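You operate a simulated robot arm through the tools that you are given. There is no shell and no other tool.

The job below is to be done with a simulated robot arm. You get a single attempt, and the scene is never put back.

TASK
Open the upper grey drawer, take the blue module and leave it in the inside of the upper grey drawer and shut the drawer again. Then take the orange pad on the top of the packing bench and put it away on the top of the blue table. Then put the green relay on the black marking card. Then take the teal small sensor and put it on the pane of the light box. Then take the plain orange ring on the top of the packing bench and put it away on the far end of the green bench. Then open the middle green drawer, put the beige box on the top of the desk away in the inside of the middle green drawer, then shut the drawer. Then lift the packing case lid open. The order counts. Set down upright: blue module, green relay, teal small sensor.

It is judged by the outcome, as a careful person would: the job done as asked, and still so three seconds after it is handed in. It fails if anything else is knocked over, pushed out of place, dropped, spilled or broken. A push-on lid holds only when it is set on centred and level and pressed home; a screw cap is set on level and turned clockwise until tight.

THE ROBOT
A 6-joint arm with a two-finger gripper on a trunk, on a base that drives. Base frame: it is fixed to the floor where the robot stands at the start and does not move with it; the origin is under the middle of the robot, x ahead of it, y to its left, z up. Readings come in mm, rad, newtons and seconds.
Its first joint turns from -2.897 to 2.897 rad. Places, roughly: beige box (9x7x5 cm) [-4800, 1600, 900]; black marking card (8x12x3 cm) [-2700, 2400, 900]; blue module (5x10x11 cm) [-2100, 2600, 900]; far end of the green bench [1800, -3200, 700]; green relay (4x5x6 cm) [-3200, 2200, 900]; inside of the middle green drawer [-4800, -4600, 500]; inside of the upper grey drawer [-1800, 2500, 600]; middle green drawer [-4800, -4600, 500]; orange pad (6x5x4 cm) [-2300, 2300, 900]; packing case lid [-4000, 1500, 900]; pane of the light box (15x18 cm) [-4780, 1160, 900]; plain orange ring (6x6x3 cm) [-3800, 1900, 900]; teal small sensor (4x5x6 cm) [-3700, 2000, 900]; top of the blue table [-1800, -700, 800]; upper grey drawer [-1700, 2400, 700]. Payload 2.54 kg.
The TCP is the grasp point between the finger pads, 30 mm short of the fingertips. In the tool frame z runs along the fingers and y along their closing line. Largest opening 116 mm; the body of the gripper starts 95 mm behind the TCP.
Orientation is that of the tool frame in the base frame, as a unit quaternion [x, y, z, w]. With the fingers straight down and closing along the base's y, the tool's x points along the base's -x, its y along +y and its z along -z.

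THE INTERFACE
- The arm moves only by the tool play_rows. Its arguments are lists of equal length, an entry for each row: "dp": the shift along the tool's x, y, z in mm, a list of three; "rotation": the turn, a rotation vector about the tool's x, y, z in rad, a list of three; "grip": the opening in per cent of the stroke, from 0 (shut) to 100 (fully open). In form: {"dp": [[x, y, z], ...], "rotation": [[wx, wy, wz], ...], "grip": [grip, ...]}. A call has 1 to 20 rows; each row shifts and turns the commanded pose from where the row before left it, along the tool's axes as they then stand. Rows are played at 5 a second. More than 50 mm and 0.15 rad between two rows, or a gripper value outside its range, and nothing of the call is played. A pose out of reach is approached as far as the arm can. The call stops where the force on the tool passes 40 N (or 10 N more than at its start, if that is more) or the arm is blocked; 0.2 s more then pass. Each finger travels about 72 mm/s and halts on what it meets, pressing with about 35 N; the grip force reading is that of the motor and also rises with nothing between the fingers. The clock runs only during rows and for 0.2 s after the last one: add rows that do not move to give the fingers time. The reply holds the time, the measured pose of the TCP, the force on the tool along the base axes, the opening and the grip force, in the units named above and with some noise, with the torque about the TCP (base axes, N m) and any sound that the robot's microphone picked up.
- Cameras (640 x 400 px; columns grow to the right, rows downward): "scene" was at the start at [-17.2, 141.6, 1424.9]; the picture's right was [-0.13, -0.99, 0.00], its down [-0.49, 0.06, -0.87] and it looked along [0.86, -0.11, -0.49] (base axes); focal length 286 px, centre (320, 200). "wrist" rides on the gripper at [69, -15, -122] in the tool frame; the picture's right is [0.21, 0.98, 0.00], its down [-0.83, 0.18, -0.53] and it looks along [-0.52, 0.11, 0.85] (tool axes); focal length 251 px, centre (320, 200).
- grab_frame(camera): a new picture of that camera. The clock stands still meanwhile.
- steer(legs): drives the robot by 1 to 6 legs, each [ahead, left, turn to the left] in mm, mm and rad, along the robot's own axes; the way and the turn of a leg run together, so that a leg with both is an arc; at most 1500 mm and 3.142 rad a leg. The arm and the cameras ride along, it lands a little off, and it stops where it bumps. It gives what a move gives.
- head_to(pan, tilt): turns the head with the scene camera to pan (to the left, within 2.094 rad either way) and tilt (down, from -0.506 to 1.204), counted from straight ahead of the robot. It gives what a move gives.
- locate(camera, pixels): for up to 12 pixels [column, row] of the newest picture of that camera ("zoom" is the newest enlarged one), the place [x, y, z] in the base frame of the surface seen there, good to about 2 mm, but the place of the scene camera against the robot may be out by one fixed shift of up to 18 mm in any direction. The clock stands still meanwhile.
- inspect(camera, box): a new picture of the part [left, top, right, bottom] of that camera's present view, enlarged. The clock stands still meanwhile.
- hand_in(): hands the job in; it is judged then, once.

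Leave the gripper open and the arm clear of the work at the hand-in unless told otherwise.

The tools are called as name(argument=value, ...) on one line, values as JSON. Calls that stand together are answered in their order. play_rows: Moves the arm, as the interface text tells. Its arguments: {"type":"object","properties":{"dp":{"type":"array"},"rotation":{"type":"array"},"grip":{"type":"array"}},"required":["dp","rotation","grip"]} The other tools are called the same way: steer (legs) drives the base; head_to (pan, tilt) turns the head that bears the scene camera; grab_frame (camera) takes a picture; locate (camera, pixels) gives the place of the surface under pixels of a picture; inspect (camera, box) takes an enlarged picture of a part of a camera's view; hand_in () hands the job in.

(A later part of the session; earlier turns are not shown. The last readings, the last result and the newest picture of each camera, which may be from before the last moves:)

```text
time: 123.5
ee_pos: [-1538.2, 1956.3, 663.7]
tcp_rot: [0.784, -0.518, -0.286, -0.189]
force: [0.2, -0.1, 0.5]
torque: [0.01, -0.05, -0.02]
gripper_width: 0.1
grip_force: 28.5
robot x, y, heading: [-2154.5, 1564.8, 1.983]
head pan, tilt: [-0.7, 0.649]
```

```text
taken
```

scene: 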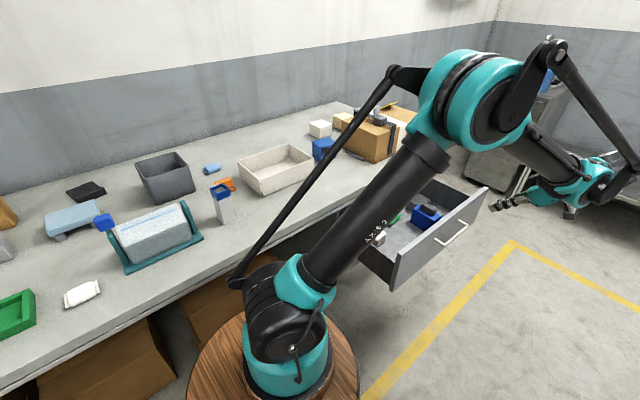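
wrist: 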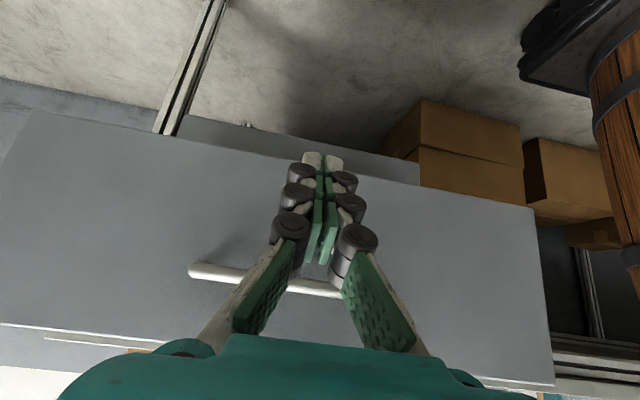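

Fingertips face the panel below the handle. I push forward along the drawer's line about 340 mm.

play_rows(dp=[[-22.95, 0, 19.3], [-22.95, 0, 19.3], [-19.1, 0, 16.1], [-19.1, 0, 16.1], [-19.1, 0, 16.1], [-19.1, 0, 16.1], [-19.1, 0, 16.1], [-19.1, 0, 16.1], [-19.1, 0, 16.1], [-19.1, 0, 16.1], [-19.1, 0, 16.1], [-19.1, 0, 16.1], [-15.3, 0, 12.9], [-7.6, 0, 6.4], [0, 0, 0]], rotation=[[0, 0, 0], [0, 0, 0], [0, 0, 0], [0, 0, 0], [0, 0, 0], [0, 0, 0], [0, 0, 0], [0, 0, 0], [0, 0, 0], [0, 0, 0], [0, 0, 0], [0, 0, 0], [0, 0, 0], [0, 0, 0], [0, 0, 0]], grip=[0, 0, 0, 0, 0, 0, 0, 0, 0, 0, 0, 0, 0, 0, 0])

grab_frame(camera="wrist")

grab_frame(camera="scene")

```text
time: 126.7
ee_pos: [-1670.5, 2267.4, 661.7]
tcp_rot: [0.782, -0.52, -0.287, -0.191]
force: [-0.3, 0.7, -0.4]
torque: [0.01, 0.01, 0.01]
gripper_width: 0.0
grip_force: 28.4
robot x, y, heading: [-2155.6, 1569.4, 1.981]
head pan, tilt: [-0.7, 0.649]
```

```text
taken
```

wrist: 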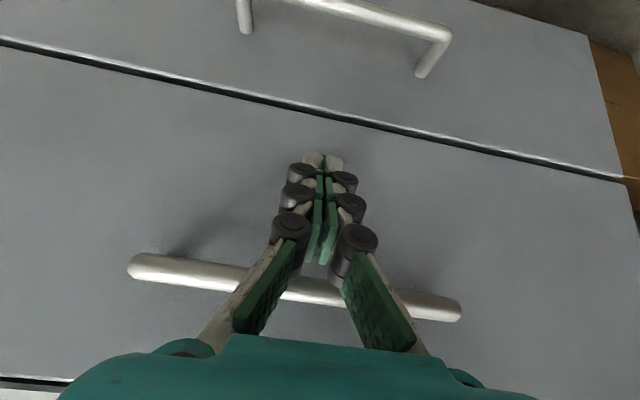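

```text
taken
```

scene: 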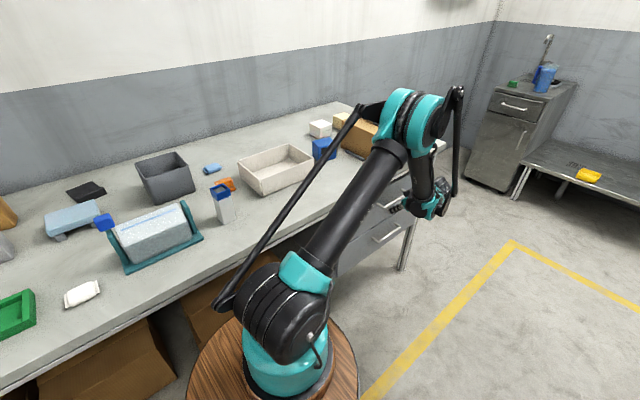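

The drawer looks shut. I check whether both drawer fronts lie in the same plane.

locate(camera="wrist", pixels=[[180, 150], [450, 200], [100, 200], [500, 250], [200, 80], [520, 140], [100, 30], [420, 120]])

```text
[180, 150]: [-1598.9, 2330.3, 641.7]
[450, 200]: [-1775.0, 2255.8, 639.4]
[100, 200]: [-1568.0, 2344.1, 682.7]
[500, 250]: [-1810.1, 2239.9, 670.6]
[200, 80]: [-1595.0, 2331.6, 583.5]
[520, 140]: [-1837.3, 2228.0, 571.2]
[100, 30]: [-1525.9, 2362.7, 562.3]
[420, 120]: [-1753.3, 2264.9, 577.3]
```

Both fronts lie in the same plane (n −2769): the drawer is shut. I back off and restore the hand to pointing down, and look at the orange pad in the scene view.

play_rows(dp=[[22.95, 0, -19.3], [22.95, 0, -19.3], [22.95, 0, -19.3], [22.95, 0, -19.3], [22.95, 0, -19.3], [22.95, 0, -19.3], [-24.8, 0, -29.5], [-24.8, 0, -29.5], [-24.8, 0, -29.5], [-24.8, 0, -29.5], [-24.8, 0, -29.5], [-24.8, 0, -29.5], [0, 0, 0], [0, 0, 0], [0, 0, 0], [0, 0, 0], [0, 0, 0], [0, 0, -40], [0, 0, -40], [0, 0, 0]], rotation=[[0, 0, 0], [0, 0, 0], [0, 0, 0], [0, 0, 0], [0, 0, 0], [0, 0, 0], [0, 0, 0], [0, 0, 0], [0, 0, 0], [0, 0, 0], [0, 0, 0], [0, 0, 0], [0, 0.14, 0], [0, 0.14, 0], [0, 0.14, 0], [0, 0.14, 0], [0, 0.14, 0], [0, 0, 0], [0, 0, 0], [0, 0, 0]], grip=[0, 0, 0, 0, 0, 0, 0, 0, 0, 0, 0, 0, 50, 100, 100, 100, 100, 100, 100, 100])

head_to(pan=-0.1, tilt=0.6)

grab_frame(camera="scene")

```text
time: 130.9
ee_pos: [-1599.3, 2102.7, 975.2]
tcp_rot: [0.834, -0.552, 0.0, 0.001]
force: [0.9, -0.1, 0.1]
torque: [0.02, 0.0, -0.01]
gripper_width: 115.9
grip_force: 0.1
robot x, y, heading: [-2155.3, 1564.7, 1.98]
head pan, tilt: [-0.7, 0.649]
```

```text
time: 131.9
ee_pos: [-1600.8, 2101.0, 975.7]
tcp_rot: [0.834, -0.552, -0.001, -0.001]
force: [-0.5, -0.5, -0.6]
torque: [0.01, 0.0, -0.01]
gripper_width: 116.2
grip_force: 0.1
robot x, y, heading: [-2155.5, 1568.0, 1.982]
head pan, tilt: [-0.099, 0.6]
```

```text
taken
```

scene: 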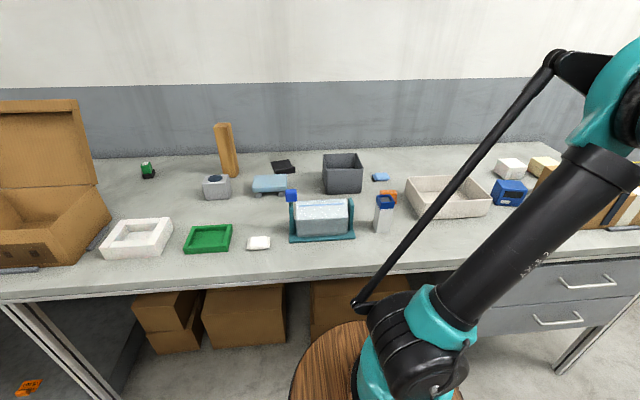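

I enlarge the area around the orange item (388,195), and the left region with green relay and the black card.

inspect(camera="scene", box=[250, 140, 450, 265])

locate(camera="scene", pixels=[[388, 192], [383, 215], [283, 166], [380, 177], [343, 180], [148, 168], [430, 195], [325, 205], [388, 200], [275, 185]])

inspect(camera="scene", box=[90, 110, 330, 260])

```text
3.20 times, centred on (350, 202) of scene
```

zoom: 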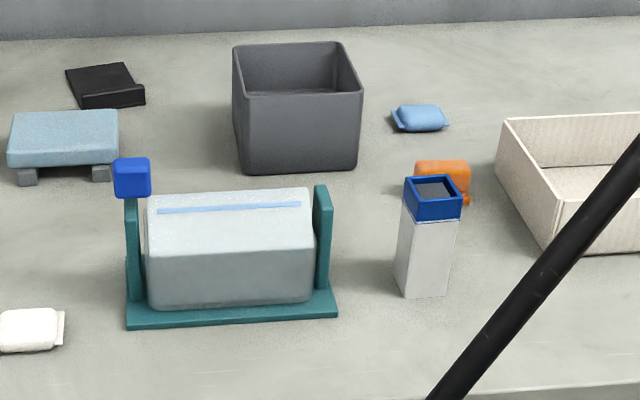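

```text
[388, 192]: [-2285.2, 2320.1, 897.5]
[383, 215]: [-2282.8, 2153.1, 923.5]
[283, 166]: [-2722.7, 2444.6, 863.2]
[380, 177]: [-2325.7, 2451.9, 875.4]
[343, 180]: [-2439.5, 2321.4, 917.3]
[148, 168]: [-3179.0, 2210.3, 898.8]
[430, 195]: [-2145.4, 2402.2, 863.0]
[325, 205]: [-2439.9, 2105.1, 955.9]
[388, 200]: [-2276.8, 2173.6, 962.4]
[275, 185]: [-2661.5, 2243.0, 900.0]
```

```text
2.67 times, centred on (210, 185) of scene
```

zoom: 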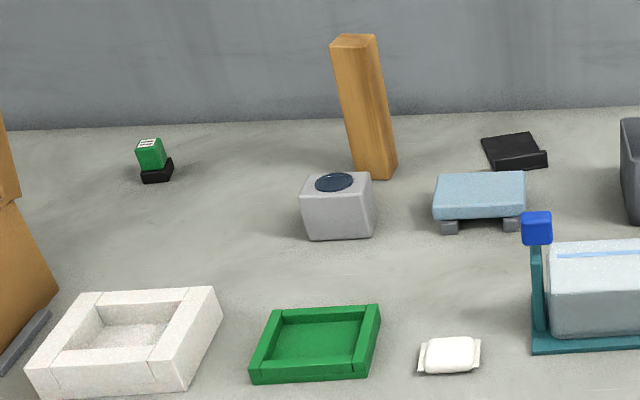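

The orange pad is at about (-2285, 2320), behind the blue-capped bottle. I raise the hand and move over for a wrist view.

play_rows(dp=[[0, 0, -45], [0, 0, -45], [0, 0, -15], [-25.6, 39, 0], [-25.6, 39, 0], [-25.6, 39, 0], [-25.6, 39, 0], [-25.6, 39, 0], [-25.6, 39, 0], [-25.6, 39, 0], [-25.6, 39, 0], [-25.6, 39, 0], [-25.6, 39, 0], [-25.6, 39, 0], [-25.6, 39, 0], [-25.6, 39, 0], [-25.6, 39, 0], [0, 0, 0]], rotation=[[0, 0, 0], [0, 0, 0], [0, 0, 0], [0, 0, 0], [0, 0, 0], [0, 0, 0], [0, 0, 0], [0, 0, 0], [0, 0, 0], [0, 0, 0], [0, 0, 0], [0, 0, 0], [0, 0, 0], [0, 0, 0], [0, 0, 0], [0, 0, 0], [0, 0, 0], [0, 0, 0]], grip=[100, 100, 100, 100, 100, 100, 100, 100, 100, 100, 100, 100, 100, 100, 100, 100, 100, 100])

grab_frame(camera="wrist")

```text
time: 135.7
ee_pos: [-2244.1, 2217.8, 1080.7]
tcp_rot: [0.833, -0.553, 0.0, 0.0]
force: [-0.2, 0.3, 0.6]
torque: [-0.01, 0.01, 0.0]
gripper_width: 116.2
grip_force: 0.0
robot x, y, heading: [-2151.3, 1571.4, 1.986]
head pan, tilt: [-0.099, 0.6]
```

```text
taken
```

wrist: 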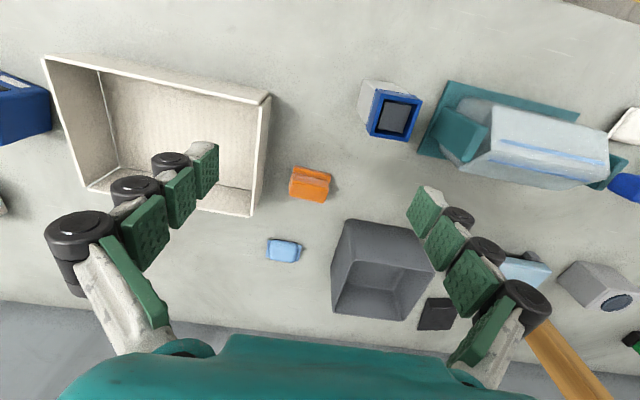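

inspect(camera="wrist", box=[246, 140, 374, 220])

```text
5.00 times, centred on (310, 180) of wrist
```

zoom: 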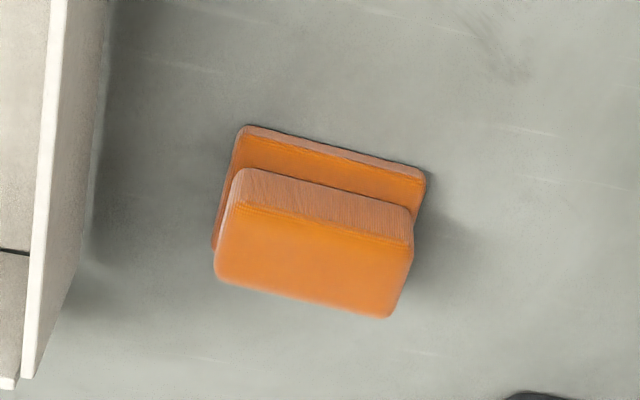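

locate(camera="zoom", pixels=[[243, 212], [405, 246], [390, 310], [222, 275], [310, 260], [242, 132], [422, 178], [240, 180], [405, 212], [330, 100], [30, 330], [300, 360]])

```text
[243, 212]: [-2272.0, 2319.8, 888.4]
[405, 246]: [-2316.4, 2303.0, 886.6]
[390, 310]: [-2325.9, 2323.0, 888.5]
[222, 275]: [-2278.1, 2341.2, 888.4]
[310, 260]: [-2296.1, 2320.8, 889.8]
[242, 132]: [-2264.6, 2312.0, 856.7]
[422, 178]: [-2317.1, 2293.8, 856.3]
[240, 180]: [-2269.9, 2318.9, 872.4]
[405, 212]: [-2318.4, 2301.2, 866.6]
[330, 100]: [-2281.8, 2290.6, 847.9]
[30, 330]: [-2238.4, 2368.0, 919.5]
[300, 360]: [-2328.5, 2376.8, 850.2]
```

Pad: top z 888, bench top z ≈849, centre (-2297, 2318), long side along the bench (0.355 rad). I move over it with fingers at 72 %, turn +0.045, lower to z≈960 and check.

play_rows(dp=[[-37.6, 3.3, 0], [-37.6, 3.3, 0], [-37.7, 3.3, 0], [0, 0, 40], [0, 0, 40], [0, 0, 40], [0, 0, 0]], rotation=[[0, 0, 0], [0, 0, 0], [0, 0, 0], [0, 0, 0.045], [0, 0, 0], [0, 0, 0], [0, 0, 0]], grip=[72, 72, 72, 72, 72, 72, 72])

grab_frame(camera="wrist")

```text
time: 137.3
ee_pos: [-2295.1, 2319.2, 959.0]
tcp_rot: [0.821, -0.572, -0.001, 0.0]
force: [-0.3, 0.4, 0.0]
torque: [-0.01, 0.01, 0.06]
gripper_width: 83.7
grip_force: 0.1
robot x, y, heading: [-2155.1, 1570.9, 1.98]
head pan, tilt: [-0.099, 0.6]
```

```text
taken
```

wrist: 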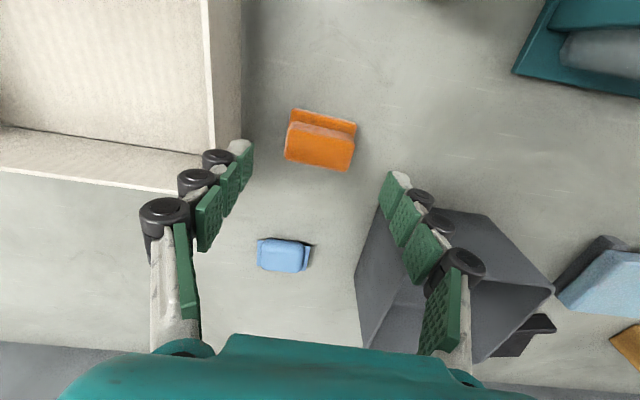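

The left finger goes near the grey bin and the right one near the tray. I locate the bin and tray edges and the pad.

locate(camera="wrist", pixels=[[376, 222], [366, 290], [450, 212], [243, 100], [243, 150], [208, 100], [212, 140], [320, 150], [292, 118], [353, 135], [287, 155], [348, 168]])

inspect(camera="wrist", box=[180, 90, 460, 265])

```text
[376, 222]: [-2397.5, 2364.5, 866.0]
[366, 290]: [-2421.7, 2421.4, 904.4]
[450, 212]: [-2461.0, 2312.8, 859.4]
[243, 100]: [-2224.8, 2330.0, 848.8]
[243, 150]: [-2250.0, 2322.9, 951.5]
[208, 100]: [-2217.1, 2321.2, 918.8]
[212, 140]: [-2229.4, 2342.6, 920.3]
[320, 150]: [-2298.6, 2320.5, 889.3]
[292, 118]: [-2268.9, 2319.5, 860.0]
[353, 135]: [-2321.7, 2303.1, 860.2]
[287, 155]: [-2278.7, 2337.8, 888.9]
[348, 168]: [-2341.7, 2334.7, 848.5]
```

```text
2.29 times, centred on (320, 178) of wrist
```

zoom: 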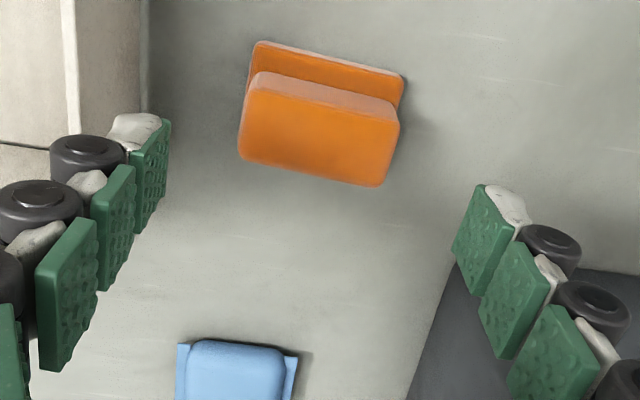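

Clearances are fine with a smaller opening. I shift +3 mm, narrow to 64 %, descend to z≈883 and close on the pad.

play_rows(dp=[[-2, 3, 16], [0, 0, 20], [0, 0, 20], [0, 0, 20], [0, 0, 0], [0, 0, 0], [0, 0, 0], [0, 0, 0]], rotation=[[0, 0, 0], [0, 0, 0], [0, 0, 0], [0, 0, 0], [0, 0, 0], [0, 0, 0], [0, 0, 0], [0, 0, 0]], grip=[64, 64, 64, 64, 50, 30, 30, 30])

grab_frame(camera="wrist")

```text
time: 139.1
ee_pos: [-2299.7, 2321.1, 883.5]
tcp_rot: [0.821, -0.57, -0.001, -0.001]
force: [-0.2, 1.4, 4.5]
torque: [0.02, -0.07, -0.03]
gripper_width: 58.9
grip_force: 34.8
robot x, y, heading: [-2156.2, 1566.6, 1.98]
head pan, tilt: [-0.099, 0.6]
```

```text
taken
```

wrist: 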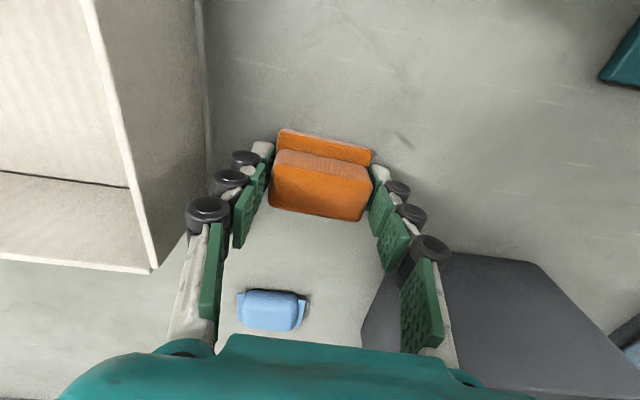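

Pad held (59 mm). I lift it to z≈1105 and draw the arm in for driving.

play_rows(dp=[[0, 0, -20], [0, 0, -40], [0, 0, -40], [0, 0, -40], [0, 0, -40], [0, 0, -40], [42, 0, 0], [42, 0, 0], [42, 0, 0], [42, 0, 0], [42, 0, 0], [42, 0, 0], [0, 0, 0]], rotation=[[0, 0, 0], [0, 0, 0], [0, 0, 0], [0, 0, 0], [0, 0, 0], [0, 0, 0], [0, 0, 0], [0, 0, 0], [0, 0, 0], [0, 0, 0], [0, 0, 0], [0, 0, 0], [0, 0, 0]], grip=[30, 30, 30, 30, 30, 30, 30, 30, 30, 30, 30, 30, 30])

grab_frame(camera="wrist")

```text
time: 141.9
ee_pos: [-2212.4, 2083.7, 1102.8]
tcp_rot: [0.821, -0.571, 0.0, 0.0]
force: [0.4, -0.5, -1.1]
torque: [-0.01, -0.01, -0.02]
gripper_width: 58.8
grip_force: 35.3
robot x, y, heading: [-2153.3, 1568.6, 1.983]
head pan, tilt: [-0.099, 0.6]
```

```text
taken
```

wrist: 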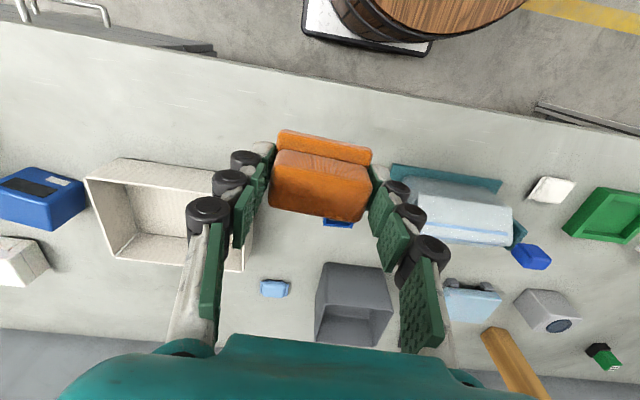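

Now I drive: back 100, right 1380 along the aisle, then reverse 3000 mm down the free lane past my starting place.

steer(legs=[[-100, 0, -0.011], [0, -1380, 0], [-1500, 0, 0], [-1450, 0, 0]])

head_to(pan=0.9, tilt=0.45)

grab_frame(camera="scene")

```text
time: 163.3
ee_pos: [226.3, -204.8, 1101.6]
tcp_rot: [0.818, -0.575, 0.0, 0.0]
force: [0.3, -0.2, 0.1]
torque: [0.01, 0.01, -0.03]
gripper_width: 58.9
grip_force: 35.1
robot x, y, heading: [276.1, -720.6, 1.971]
head pan, tilt: [-0.099, 0.6]
```

```text
time: 164.6
ee_pos: [226.2, -203.9, 1101.6]
tcp_rot: [0.817, -0.576, -0.001, 0.0]
force: [0.8, 0.2, 0.0]
torque: [0.0, -0.01, 0.0]
gripper_width: 58.7
grip_force: 35.1
robot x, y, heading: [275.3, -722.4, 1.97]
head pan, tilt: [0.901, 0.45]
```

```text
taken
```

scene: 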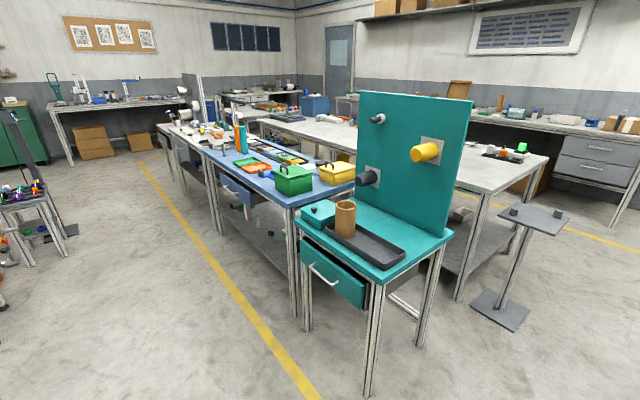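

I see the teal table, then the blue table behind it with bins, trays and an upright bottle. I locate the blue table's edge and items.

locate(camera="scene", pixels=[[290, 205], [250, 180], [225, 165], [330, 165], [300, 160], [270, 170], [320, 180], [295, 300], [365, 390], [235, 185], [345, 190], [205, 150]])

inspect(camera="scene", box=[170, 90, 380, 221])

```text
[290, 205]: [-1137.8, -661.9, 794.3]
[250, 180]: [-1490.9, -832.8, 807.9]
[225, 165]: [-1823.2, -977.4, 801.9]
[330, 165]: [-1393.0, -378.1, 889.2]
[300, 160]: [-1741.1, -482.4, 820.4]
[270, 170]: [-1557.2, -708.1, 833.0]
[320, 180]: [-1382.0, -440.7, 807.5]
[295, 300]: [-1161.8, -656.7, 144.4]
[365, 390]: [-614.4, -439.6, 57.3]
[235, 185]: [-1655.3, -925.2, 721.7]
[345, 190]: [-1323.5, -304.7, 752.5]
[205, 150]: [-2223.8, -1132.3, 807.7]
```

```text
3.05 times, centred on (275, 156) of scene
```

zoom: 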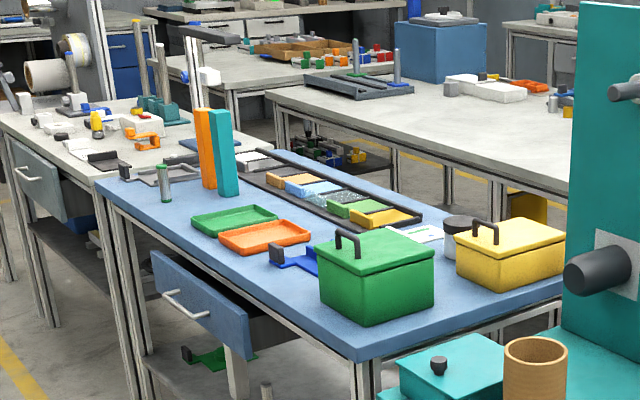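

The blue drawer stands somewhat open and sticks out. I locate its front and the free part of the top from the zoomed picture.

locate(camera="zoom", pixels=[[165, 290], [230, 330], [235, 345], [175, 225], [165, 195], [210, 232], [250, 248], [300, 300], [110, 195], [360, 355], [275, 275], [140, 195]])

```text
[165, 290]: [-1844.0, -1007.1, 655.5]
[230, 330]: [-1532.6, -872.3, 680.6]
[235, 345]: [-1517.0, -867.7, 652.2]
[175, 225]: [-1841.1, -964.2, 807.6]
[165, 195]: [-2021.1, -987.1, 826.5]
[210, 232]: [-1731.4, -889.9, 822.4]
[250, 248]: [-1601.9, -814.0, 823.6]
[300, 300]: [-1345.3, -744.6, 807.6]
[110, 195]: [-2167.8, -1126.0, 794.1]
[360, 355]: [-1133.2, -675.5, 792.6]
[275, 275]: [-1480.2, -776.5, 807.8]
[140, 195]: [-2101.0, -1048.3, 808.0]
```

The blue table's front edge is at n≈187, free area at its left front (around (-1900, -900)). Before strafing I check the stand on the left of the picture.

locate(camera="scene", pixels=[[70, 235], [75, 265], [30, 265], [20, 240], [5, 300], [45, 190], [130, 165], [150, 175]])

head_to(pan=1.7, tilt=0.5)

grab_frame(camera="scene")

```text
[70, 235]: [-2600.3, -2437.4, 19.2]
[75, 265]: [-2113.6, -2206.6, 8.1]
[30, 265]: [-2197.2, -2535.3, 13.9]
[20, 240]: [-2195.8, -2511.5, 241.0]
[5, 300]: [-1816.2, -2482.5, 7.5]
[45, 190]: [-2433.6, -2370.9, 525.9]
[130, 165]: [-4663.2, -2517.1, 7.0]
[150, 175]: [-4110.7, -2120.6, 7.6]
```

```text
time: 165.7
ee_pos: [226.2, -204.4, 1101.4]
tcp_rot: [0.818, -0.576, 0.0, -0.001]
force: [0.0, -0.9, 0.0]
torque: [0.01, -0.02, 0.0]
gripper_width: 58.9
grip_force: 35.0
robot x, y, heading: [276.3, -720.5, 1.967]
head pan, tilt: [1.7, 0.499]
```

```text
taken
```

scene: 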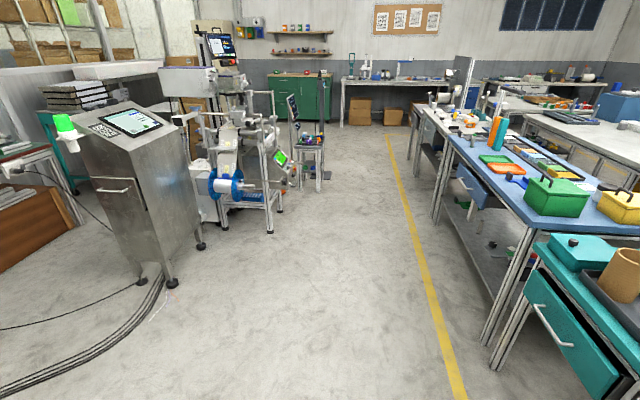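

locate(camera="scene", pixels=[[203, 247], [168, 290], [272, 232], [280, 210], [328, 178], [455, 370], [360, 250], [20, 390]])

```text
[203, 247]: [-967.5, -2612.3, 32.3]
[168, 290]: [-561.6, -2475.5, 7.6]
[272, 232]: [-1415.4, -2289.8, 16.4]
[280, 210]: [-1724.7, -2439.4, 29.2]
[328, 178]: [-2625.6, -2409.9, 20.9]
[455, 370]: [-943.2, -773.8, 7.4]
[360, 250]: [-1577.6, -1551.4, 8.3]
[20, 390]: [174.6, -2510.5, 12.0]
```

The lane is free (machine begins at n≈1550). I strafe left 2020 mm in two legs with 50 mm back.

steer(legs=[[-50, 0, 0.003], [0, 1500, 0], [0, 520, 0]])

head_to(pan=0.0, tilt=0.6)

grab_frame(camera="scene")

```text
time: 176.2
ee_pos: [-1606.3, -1027.0, 1101.0]
tcp_rot: [0.816, -0.578, -0.001, 0.0]
force: [-0.2, 0.1, -1.2]
torque: [0.04, -0.02, -0.02]
gripper_width: 58.8
grip_force: 35.3
robot x, y, heading: [-1557.7, -1545.4, 1.968]
head pan, tilt: [1.7, 0.499]
```

```text
time: 178.0
ee_pos: [-1607.0, -1027.0, 1102.5]
tcp_rot: [0.816, -0.578, 0.0, 0.0]
force: [0.5, 0.3, -0.1]
torque: [-0.03, 0.01, 0.0]
gripper_width: 59.1
grip_force: 34.2
robot x, y, heading: [-1561.2, -1542.2, 1.961]
head pan, tilt: [0.0, 0.6]
```

```text
taken
```

scene: 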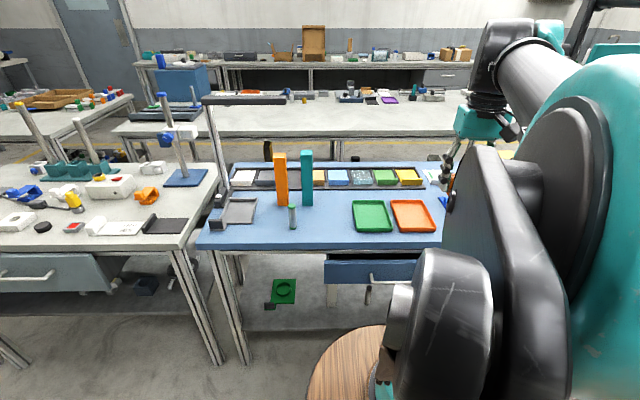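

The spot between the small cylinder (292,215) and green tray (355,215) is free. I locate it.

locate(camera="scene", pixels=[[322, 225], [292, 228], [352, 232], [322, 245], [322, 205], [240, 245], [307, 205], [340, 190]])

```text
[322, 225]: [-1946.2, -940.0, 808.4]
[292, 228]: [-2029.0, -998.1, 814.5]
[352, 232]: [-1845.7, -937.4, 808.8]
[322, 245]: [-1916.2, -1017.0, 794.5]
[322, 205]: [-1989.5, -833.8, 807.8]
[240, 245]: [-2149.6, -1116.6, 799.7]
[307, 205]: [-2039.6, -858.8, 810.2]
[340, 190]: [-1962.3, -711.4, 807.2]
```

Free spot centre ≈(-1943, -926). I move the pad above it and lower to z≈960, then look with the wrist camera.

play_rows(dp=[[-23, 31.5, 0], [-23, 31.5, 0], [-23, 31.5, 0], [-23, 31.5, 0], [-23, 31.5, 0], [-23, 31.5, 0], [-23, 31.5, 0], [-23, 31.5, 0], [-22.6, 31.2, 0], [0, 0, 35], [0, 0, 35], [0, 0, 35], [0, 0, 35], [0, 0, 0]], rotation=[[0, 0, 0], [0, 0, 0], [0, 0, 0], [0, 0, 0], [0, 0, 0], [0, 0, 0], [0, 0, 0], [0, 0, 0], [0, 0, 0], [0, 0, 0], [0, 0, 0], [0, 0, 0], [0, 0, 0], [0, 0, 0]], grip=[30, 30, 30, 30, 30, 30, 30, 30, 30, 30, 30, 30, 30, 30])

grab_frame(camera="wrist")

locate(camera="wrist", pixels=[[320, 110], [320, 60], [260, 250], [380, 250], [320, 240], [200, 120], [440, 120]])

```text
time: 181.0
ee_pos: [-1942.5, -924.6, 961.9]
tcp_rot: [0.816, -0.579, -0.001, -0.001]
force: [0.4, 0.4, -0.1]
torque: [-0.01, -0.02, -0.04]
gripper_width: 58.8
grip_force: 34.8
robot x, y, heading: [-1558.1, -1539.3, 1.962]
head pan, tilt: [0.0, 0.6]
```

```text
taken
```

wrist: 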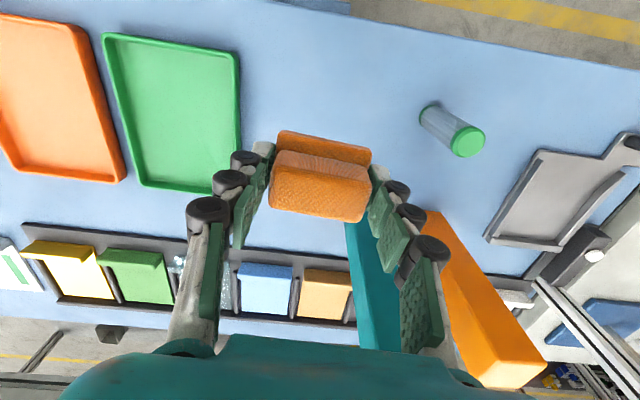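

```text
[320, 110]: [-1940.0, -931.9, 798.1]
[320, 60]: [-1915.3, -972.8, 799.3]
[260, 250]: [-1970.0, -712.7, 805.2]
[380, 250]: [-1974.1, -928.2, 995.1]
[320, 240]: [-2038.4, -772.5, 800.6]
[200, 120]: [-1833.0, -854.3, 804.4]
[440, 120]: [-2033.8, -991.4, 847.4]
```

Table top at z 798 and the place below the pad is free. I lower to TCP z≈834.

play_rows(dp=[[0, 0, 35], [0, 0, 35], [0, 0, 30], [0, 0, 18], [0, 0, 8], [0, 0, 3], [0, 0, 0]], rotation=[[0, 0, 0], [0, 0, 0], [0, 0, 0], [0, 0, 0], [0, 0, 0], [0, 0, 0], [0, 0, 0]], grip=[30, 30, 30, 30, 30, 30, 30])

grab_frame(camera="wrist")

```text
time: 182.6
ee_pos: [-1942.5, -925.6, 833.6]
tcp_rot: [0.816, -0.578, -0.001, -0.001]
force: [0.1, 0.0, 1.1]
torque: [0.03, -0.03, 0.0]
gripper_width: 58.9
grip_force: 34.9
robot x, y, heading: [-1557.7, -1542.6, 1.96]
head pan, tilt: [0.0, 0.6]
```

```text
taken
```

wrist: 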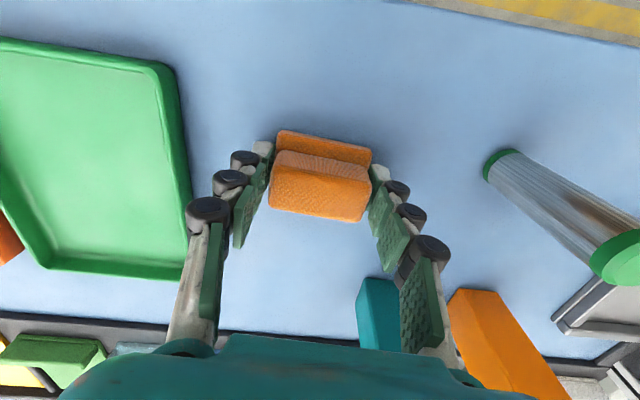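

Nearly touching. I lower 2 mm more, open to 75 %, and rise straight up.

play_rows(dp=[[0, 0, 2], [0, 0, 0], [0, 0, 0], [0, 0, 0], [0, 0, -15], [0, 0, -35], [0, 0, -40], [0, 0, -40], [0, 0, -40], [0, 0, -40], [0, 0, -40], [0, 0, 0]], rotation=[[0, 0, 0], [0, 0, 0], [0, 0, 0], [0, 0, 0], [0, 0, 0], [0, 0, 0], [0, 0, 0], [0, 0, 0], [0, 0, 0], [0, 0, 0], [0, 0, 0], [0, 0, 0]], grip=[30, 55, 75, 75, 75, 75, 75, 75, 75, 75, 75, 75])

grab_frame(camera="wrist")

```text
time: 185.2
ee_pos: [-1942.4, -927.1, 1082.2]
tcp_rot: [0.816, -0.578, -0.001, -0.001]
force: [-0.3, -0.1, -0.3]
torque: [0.0, 0.03, 0.0]
gripper_width: 86.8
grip_force: 0.0
robot x, y, heading: [-1556.9, -1539.6, 1.959]
head pan, tilt: [0.0, 0.6]
```

```text
taken
```

wrist: 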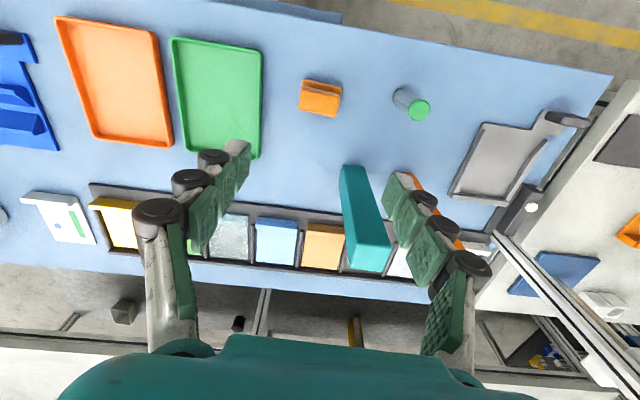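

The orange pad rests on the blue table. I draw the arm in and drive back: right 2034, ahead 3000.

play_rows(dp=[[40, -20, 0], [40, -20, 0], [40, -20, 0], [40, 0, 0], [0, 0, 0]], rotation=[[0, 0, 0], [0, 0, 0], [0, 0, 0], [0, 0, 0], [0, 0, 0]], grip=[75, 100, 100, 100, 100])

steer(legs=[[0, -1500, 0.011], [0, -540, 0], [1500, 0, 0], [1500, 0, 0]])

```text
time: 186.4
ee_pos: [-1830.5, -1058.8, 1081.1]
tcp_rot: [0.816, -0.578, -0.001, 0.0]
force: [-0.6, 0.8, -0.7]
torque: [0.01, 0.03, 0.0]
gripper_width: 115.9
grip_force: 0.2
robot x, y, heading: [-1553.6, -1544.1, 1.964]
head pan, tilt: [0.0, 0.6]
```

```text
time: 210.4
ee_pos: [-1212.4, 2437.8, 1081.7]
tcp_rot: [0.829, -0.56, 0.0, -0.001]
force: [0.2, 0.7, -0.5]
torque: [-0.02, 0.0, 0.01]
gripper_width: 115.9
grip_force: 0.0
robot x, y, heading: [-920.3, 1965.4, 2.004]
head pan, tilt: [0.0, 0.6]
```

At u −81, n −2169, heading 2.004. I correct the heading and strafe left to u≈−1810, then come closer to the bench.

steer(legs=[[0, 0, -0.033], [0, 1500, 0], [100, 229, 0]])

head_to(pan=0.3, tilt=0.65)

grab_frame(camera="scene")

```text
time: 219.5
ee_pos: [-2816.9, 1870.5, 1081.7]
tcp_rot: [0.818, -0.575, -0.001, -0.001]
force: [-0.8, 0.1, 0.7]
torque: [0.0, 0.02, -0.02]
gripper_width: 116.1
grip_force: 0.1
robot x, y, heading: [-2540.7, 1386.0, 1.971]
head pan, tilt: [0.0, 0.6]
```

```text
time: 220.3
ee_pos: [-2816.0, 1871.9, 1082.2]
tcp_rot: [0.818, -0.575, -0.001, 0.0]
force: [-0.8, 0.4, 0.1]
torque: [0.03, 0.0, 0.02]
gripper_width: 116.0
grip_force: 0.1
robot x, y, heading: [-2539.5, 1384.1, 1.972]
head pan, tilt: [0.3, 0.649]
```

```text
taken
```

scene: 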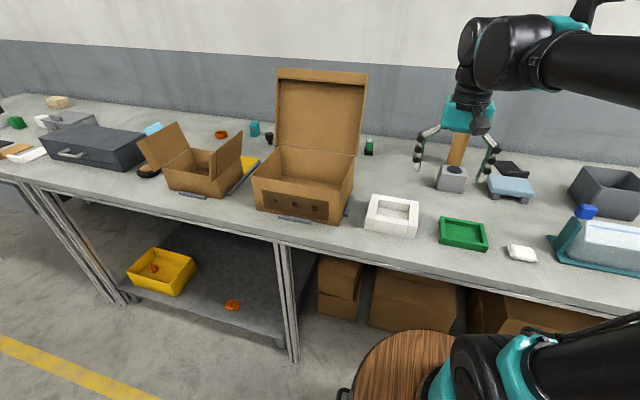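

I see the green relay at (369,147), just right of the tall carton with its raised lid. I locate the carton's lid and right side to keep clear of it, and the relay.

locate(camera="scene", pixels=[[363, 80], [361, 130], [352, 190], [348, 215], [280, 72], [369, 147], [369, 155], [340, 165], [510, 168], [452, 170], [508, 185], [455, 145]])

inspect(camera="scene", box=[330, 100, 430, 200])

```text
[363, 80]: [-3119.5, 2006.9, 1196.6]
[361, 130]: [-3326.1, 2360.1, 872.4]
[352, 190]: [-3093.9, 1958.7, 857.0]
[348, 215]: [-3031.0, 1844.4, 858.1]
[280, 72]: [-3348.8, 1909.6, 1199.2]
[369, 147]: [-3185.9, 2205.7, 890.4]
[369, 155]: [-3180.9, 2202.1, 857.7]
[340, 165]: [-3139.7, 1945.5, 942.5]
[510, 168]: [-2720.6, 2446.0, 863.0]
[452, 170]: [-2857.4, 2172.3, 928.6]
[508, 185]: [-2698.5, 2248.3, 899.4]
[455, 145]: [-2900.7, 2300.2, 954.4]
```

```text
4.00 times, centred on (380, 150) of scene
```

zoom: 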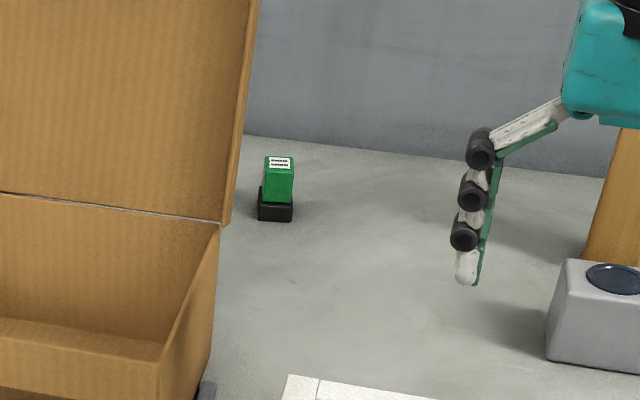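

The relay stands about 200 mm behind the lid's right edge, so I must know how the forearm lies relative to the hand. I locate parts of the arm in this view.

locate(camera="scene", pixels=[[485, 30], [485, 75], [510, 60], [560, 70], [620, 65], [480, 100], [465, 120], [575, 20], [480, 125]])

head_to(pan=-0.3, tilt=0.3)

grab_frame(camera="scene")

```text
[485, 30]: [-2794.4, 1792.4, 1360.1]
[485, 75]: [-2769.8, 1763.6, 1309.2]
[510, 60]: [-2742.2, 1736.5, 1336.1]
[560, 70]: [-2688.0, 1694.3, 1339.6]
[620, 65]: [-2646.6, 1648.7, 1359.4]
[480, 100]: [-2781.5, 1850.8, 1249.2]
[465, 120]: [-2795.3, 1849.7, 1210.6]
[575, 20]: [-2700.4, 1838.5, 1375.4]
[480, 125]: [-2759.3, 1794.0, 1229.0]
```

```text
time: 221.3
ee_pos: [-2816.2, 1870.8, 1081.9]
tcp_rot: [0.818, -0.575, -0.001, -0.001]
force: [0.2, 0.1, 1.4]
torque: [0.0, 0.01, 0.0]
gripper_width: 116.3
grip_force: 0.0
robot x, y, heading: [-2537.6, 1386.6, 1.976]
head pan, tilt: [-0.3, 0.3]
```

```text
taken
```

scene: 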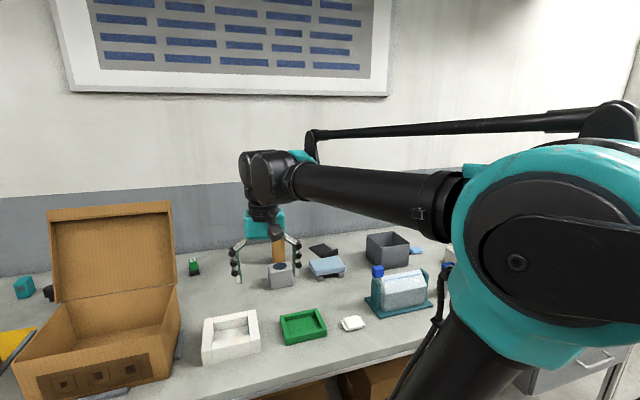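

The forearm lies about 100 mm to the right of the hand, so approaching the relay from the right side keeps it clear of the lid. I drive 45 mm closer and first check the wrist view from above the free area right of the relay.

steer(legs=[[45, 0, 0]])

play_rows(dp=[[0, -40, -20], [-40, -15, -15], [-45, 0, 0], [-45, 0, 0], [-45, 0, 0], [-45, 0, 0], [-45, 0, 0], [-45, 0, 0], [0, 0, 0]], rotation=[[0, 0, 0], [0, 0, 0.05], [0, 0, 0], [0, 0, 0], [0, 0, 0], [0, 0, 0], [0, 0, 0], [0, 0, 0], [0, 0, 0]], grip=[100, 100, 100, 100, 100, 100, 100, 100, 100])

grab_frame(camera="wrist")

grab_frame(camera="scene")

```text
time: 222.2
ee_pos: [-2834.4, 1912.6, 1081.2]
tcp_rot: [0.818, -0.575, 0.0, 0.0]
force: [-0.2, -0.8, 0.3]
torque: [0.0, 0.0, 0.01]
gripper_width: 116.1
grip_force: 0.0
robot x, y, heading: [-2554.5, 1425.3, 1.969]
head pan, tilt: [-0.3, 0.3]
```

```text
time: 224.2
ee_pos: [-2876.1, 2228.1, 1115.8]
tcp_rot: [0.803, -0.596, 0.0, 0.0]
force: [0.3, -0.1, 0.1]
torque: [0.03, 0.04, -0.03]
gripper_width: 115.8
grip_force: 0.1
robot x, y, heading: [-2555.2, 1426.5, 1.971]
head pan, tilt: [-0.3, 0.3]
```

```text
taken
```

wrist: 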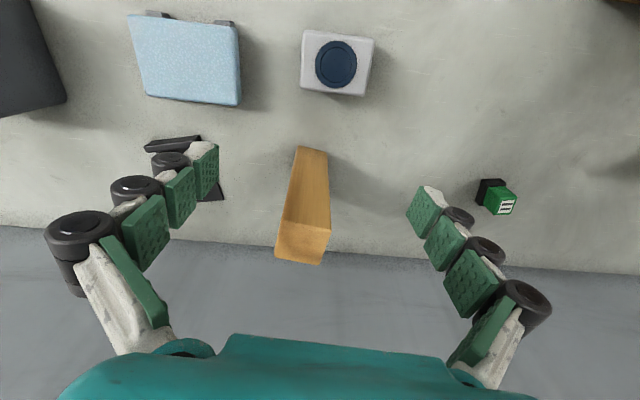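

```text
taken
```

scene: 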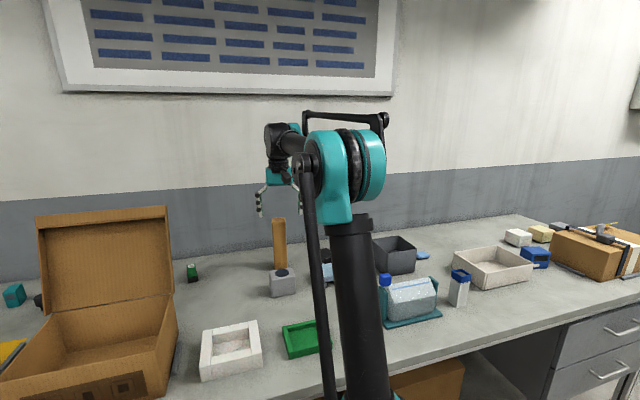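

The relay is in view at (497,197). I enlarge and locate it and the black card.

inspect(camera="wrist", box=[450, 160, 546, 220])

locate(camera="zoom", pixels=[[330, 260], [430, 275], [410, 350], [300, 330], [240, 185], [350, 195], [370, 300], [320, 100], [200, 300]])

```text
6.67 times, centred on (498, 190) of wrist
```

zoom: 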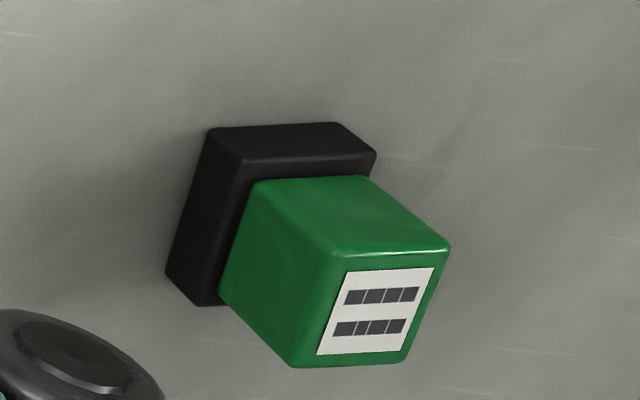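

```text
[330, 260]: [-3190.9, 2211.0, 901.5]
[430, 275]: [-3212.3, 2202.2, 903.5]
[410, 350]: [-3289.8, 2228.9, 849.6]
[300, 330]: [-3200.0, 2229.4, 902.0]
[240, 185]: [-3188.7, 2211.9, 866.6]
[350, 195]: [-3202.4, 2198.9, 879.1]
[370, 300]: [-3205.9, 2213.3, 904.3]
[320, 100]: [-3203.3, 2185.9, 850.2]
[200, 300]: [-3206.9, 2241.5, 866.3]
```

Relay top at z≈903, around (-3206, 2215). I move left about 270 mm (behind the lid, above it with hand parts clear) to look straight on it.

play_rows(dp=[[4.4, 40, 0], [4.4, 40, 0], [4.4, 40, 0], [4.4, 40, 0], [4.4, 40, 0], [4.4, 40, 0], [4.4, 40, 0], [0, 0, 0]], rotation=[[0, 0, -0.05], [0, 0, -0.05], [0, 0, 0], [0, 0, 0], [0, 0, 0], [0, 0, 0], [0, 0, 0], [0, 0, 0]], grip=[100, 100, 100, 100, 100, 100, 100, 100])

grab_frame(camera="wrist")

grab_frame(camera="scene")

```text
time: 226.0
ee_pos: [-3126.2, 2095.7, 1117.8]
tcp_rot: [0.832, -0.555, -0.001, 0.0]
force: [0.1, -0.5, 0.3]
torque: [0.03, 0.01, 0.01]
gripper_width: 115.9
grip_force: 0.0
robot x, y, heading: [-2557.9, 1427.2, 1.966]
head pan, tilt: [-0.3, 0.3]
```

```text
taken
```

wrist: 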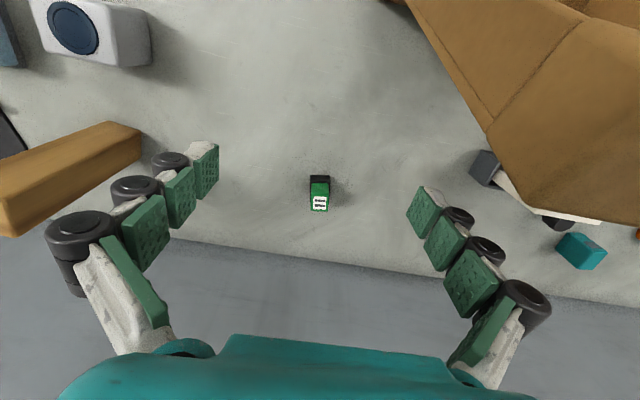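

```text
taken
```

scene: 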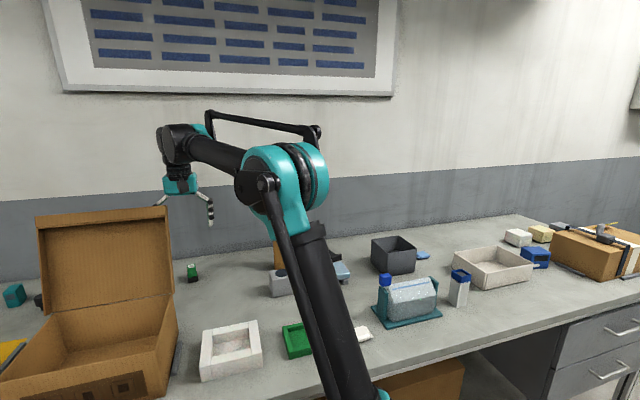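

The relay is in view at (320,195) and the lid of the carton shows at right. I locate the lid's edge for clearance and the relay's corners.

locate(camera="wrist", pixels=[[490, 120], [530, 195], [420, 20], [600, 200], [450, 65]])

inspect(camera="wrist", box=[288, 165, 352, 225])

locate(camera="zoom", pixels=[[240, 200], [395, 200], [240, 340], [390, 340], [320, 280], [240, 120], [400, 120], [320, 185]])

```text
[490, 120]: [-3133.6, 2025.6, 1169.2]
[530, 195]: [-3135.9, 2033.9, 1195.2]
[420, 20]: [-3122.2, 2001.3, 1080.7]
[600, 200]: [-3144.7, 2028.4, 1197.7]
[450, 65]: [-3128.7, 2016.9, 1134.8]
```

```text
6.67 times, centred on (320, 195) of wrist
```

zoom: 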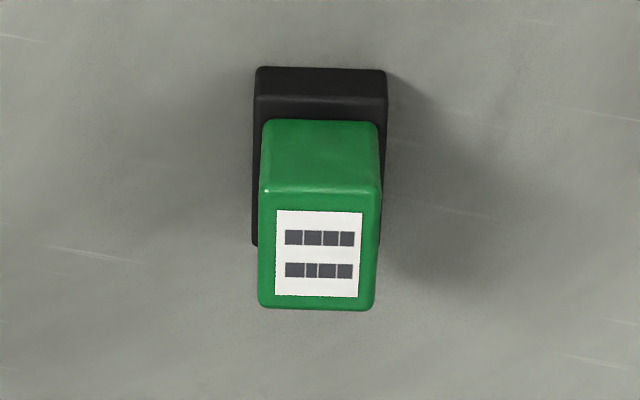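

```text
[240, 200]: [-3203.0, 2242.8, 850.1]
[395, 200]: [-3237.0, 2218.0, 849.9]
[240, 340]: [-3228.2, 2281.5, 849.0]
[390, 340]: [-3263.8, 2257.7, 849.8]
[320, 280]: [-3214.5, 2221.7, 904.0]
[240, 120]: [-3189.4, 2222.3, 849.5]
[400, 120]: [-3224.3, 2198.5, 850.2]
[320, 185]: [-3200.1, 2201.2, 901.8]
```

locate(camera="zoom", pixels=[[270, 200], [375, 202], [264, 298], [368, 302], [322, 250], [258, 85], [383, 88], [258, 240]])

```text
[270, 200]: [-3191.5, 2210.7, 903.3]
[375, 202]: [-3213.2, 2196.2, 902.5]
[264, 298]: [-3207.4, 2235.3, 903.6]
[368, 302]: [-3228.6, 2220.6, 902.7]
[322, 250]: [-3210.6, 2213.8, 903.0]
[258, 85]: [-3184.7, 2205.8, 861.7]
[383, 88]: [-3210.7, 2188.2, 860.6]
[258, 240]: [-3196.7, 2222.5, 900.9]
```

Relay top corners give centre (-3210, 2216), grip direction at 0.58 rad. I go a bit right/forward away from the lid, descend to z≈1005, then move over the relay and turn the hand by −0.185.

play_rows(dp=[[-26, -11, 0], [-25, -10, 0], [0, 0, 37], [0, 0, 37], [0, 0, 37], [-31, 17, 0], [-31, 17, 0], [-30.5, 17.5, 0], [0, 0, 0], [0, 0, 0], [0, 0, 0]], rotation=[[0, 0, 0], [0, 0, 0], [0, 0, 0], [0, 0, 0], [0, 0, 0], [0, 0, 0], [0, 0, 0], [0, 0, 0], [0, 0, -0.0925], [0, 0, -0.0925], [0, 0, 0]], grip=[100, 100, 100, 100, 100, 80, 70, 60, 60, 60, 60])

grab_frame(camera="wrist")

grab_frame(camera="scene")

```text
time: 228.4
ee_pos: [-3207.8, 2217.1, 1005.8]
tcp_rot: [0.88, -0.475, -0.001, 0.0]
force: [0.8, 0.0, -0.3]
torque: [0.01, 0.0, -0.03]
gripper_width: 69.8
grip_force: 0.0
robot x, y, heading: [-2555.8, 1427.0, 1.972]
head pan, tilt: [-0.3, 0.3]
```

```text
taken
```

wrist: 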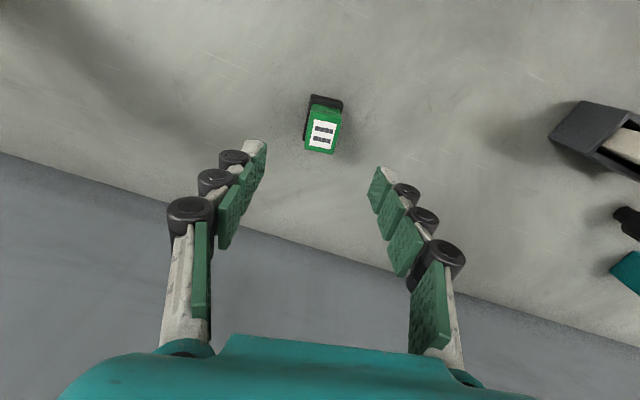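

```text
taken
```

scene: 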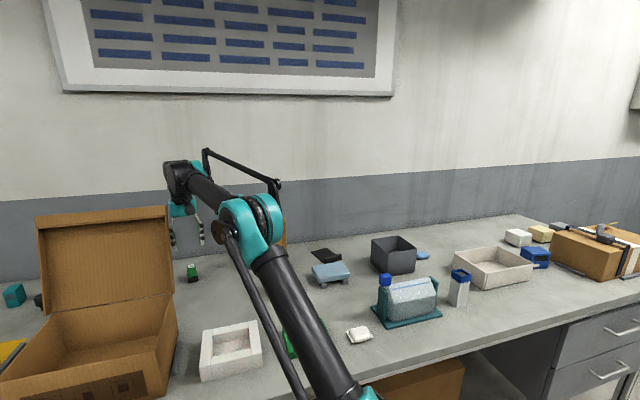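

inspect(camera="wrist", box=[280, 80, 368, 165])

```text
4.71 times, centred on (324, 122) of wrist
```

zoom: 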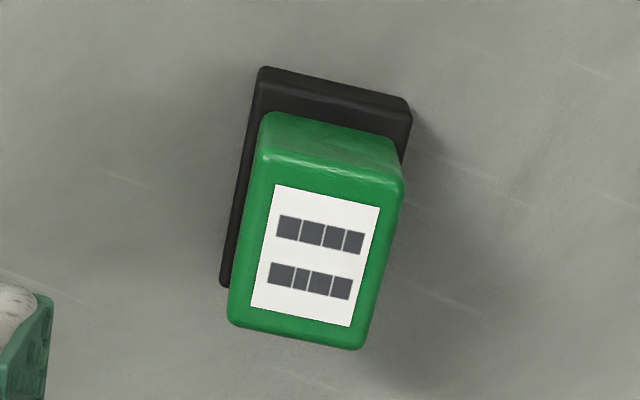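

locate(camera="zoom", pixels=[[265, 165], [395, 192], [238, 318], [358, 340], [315, 250], [262, 80], [408, 110], [228, 280]])

```text
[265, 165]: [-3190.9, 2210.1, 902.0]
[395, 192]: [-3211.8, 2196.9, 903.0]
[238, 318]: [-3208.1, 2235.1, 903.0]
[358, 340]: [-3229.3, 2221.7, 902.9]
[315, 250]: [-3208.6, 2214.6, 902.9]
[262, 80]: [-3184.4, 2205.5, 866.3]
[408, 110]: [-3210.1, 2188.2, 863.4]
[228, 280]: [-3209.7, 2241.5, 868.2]
```

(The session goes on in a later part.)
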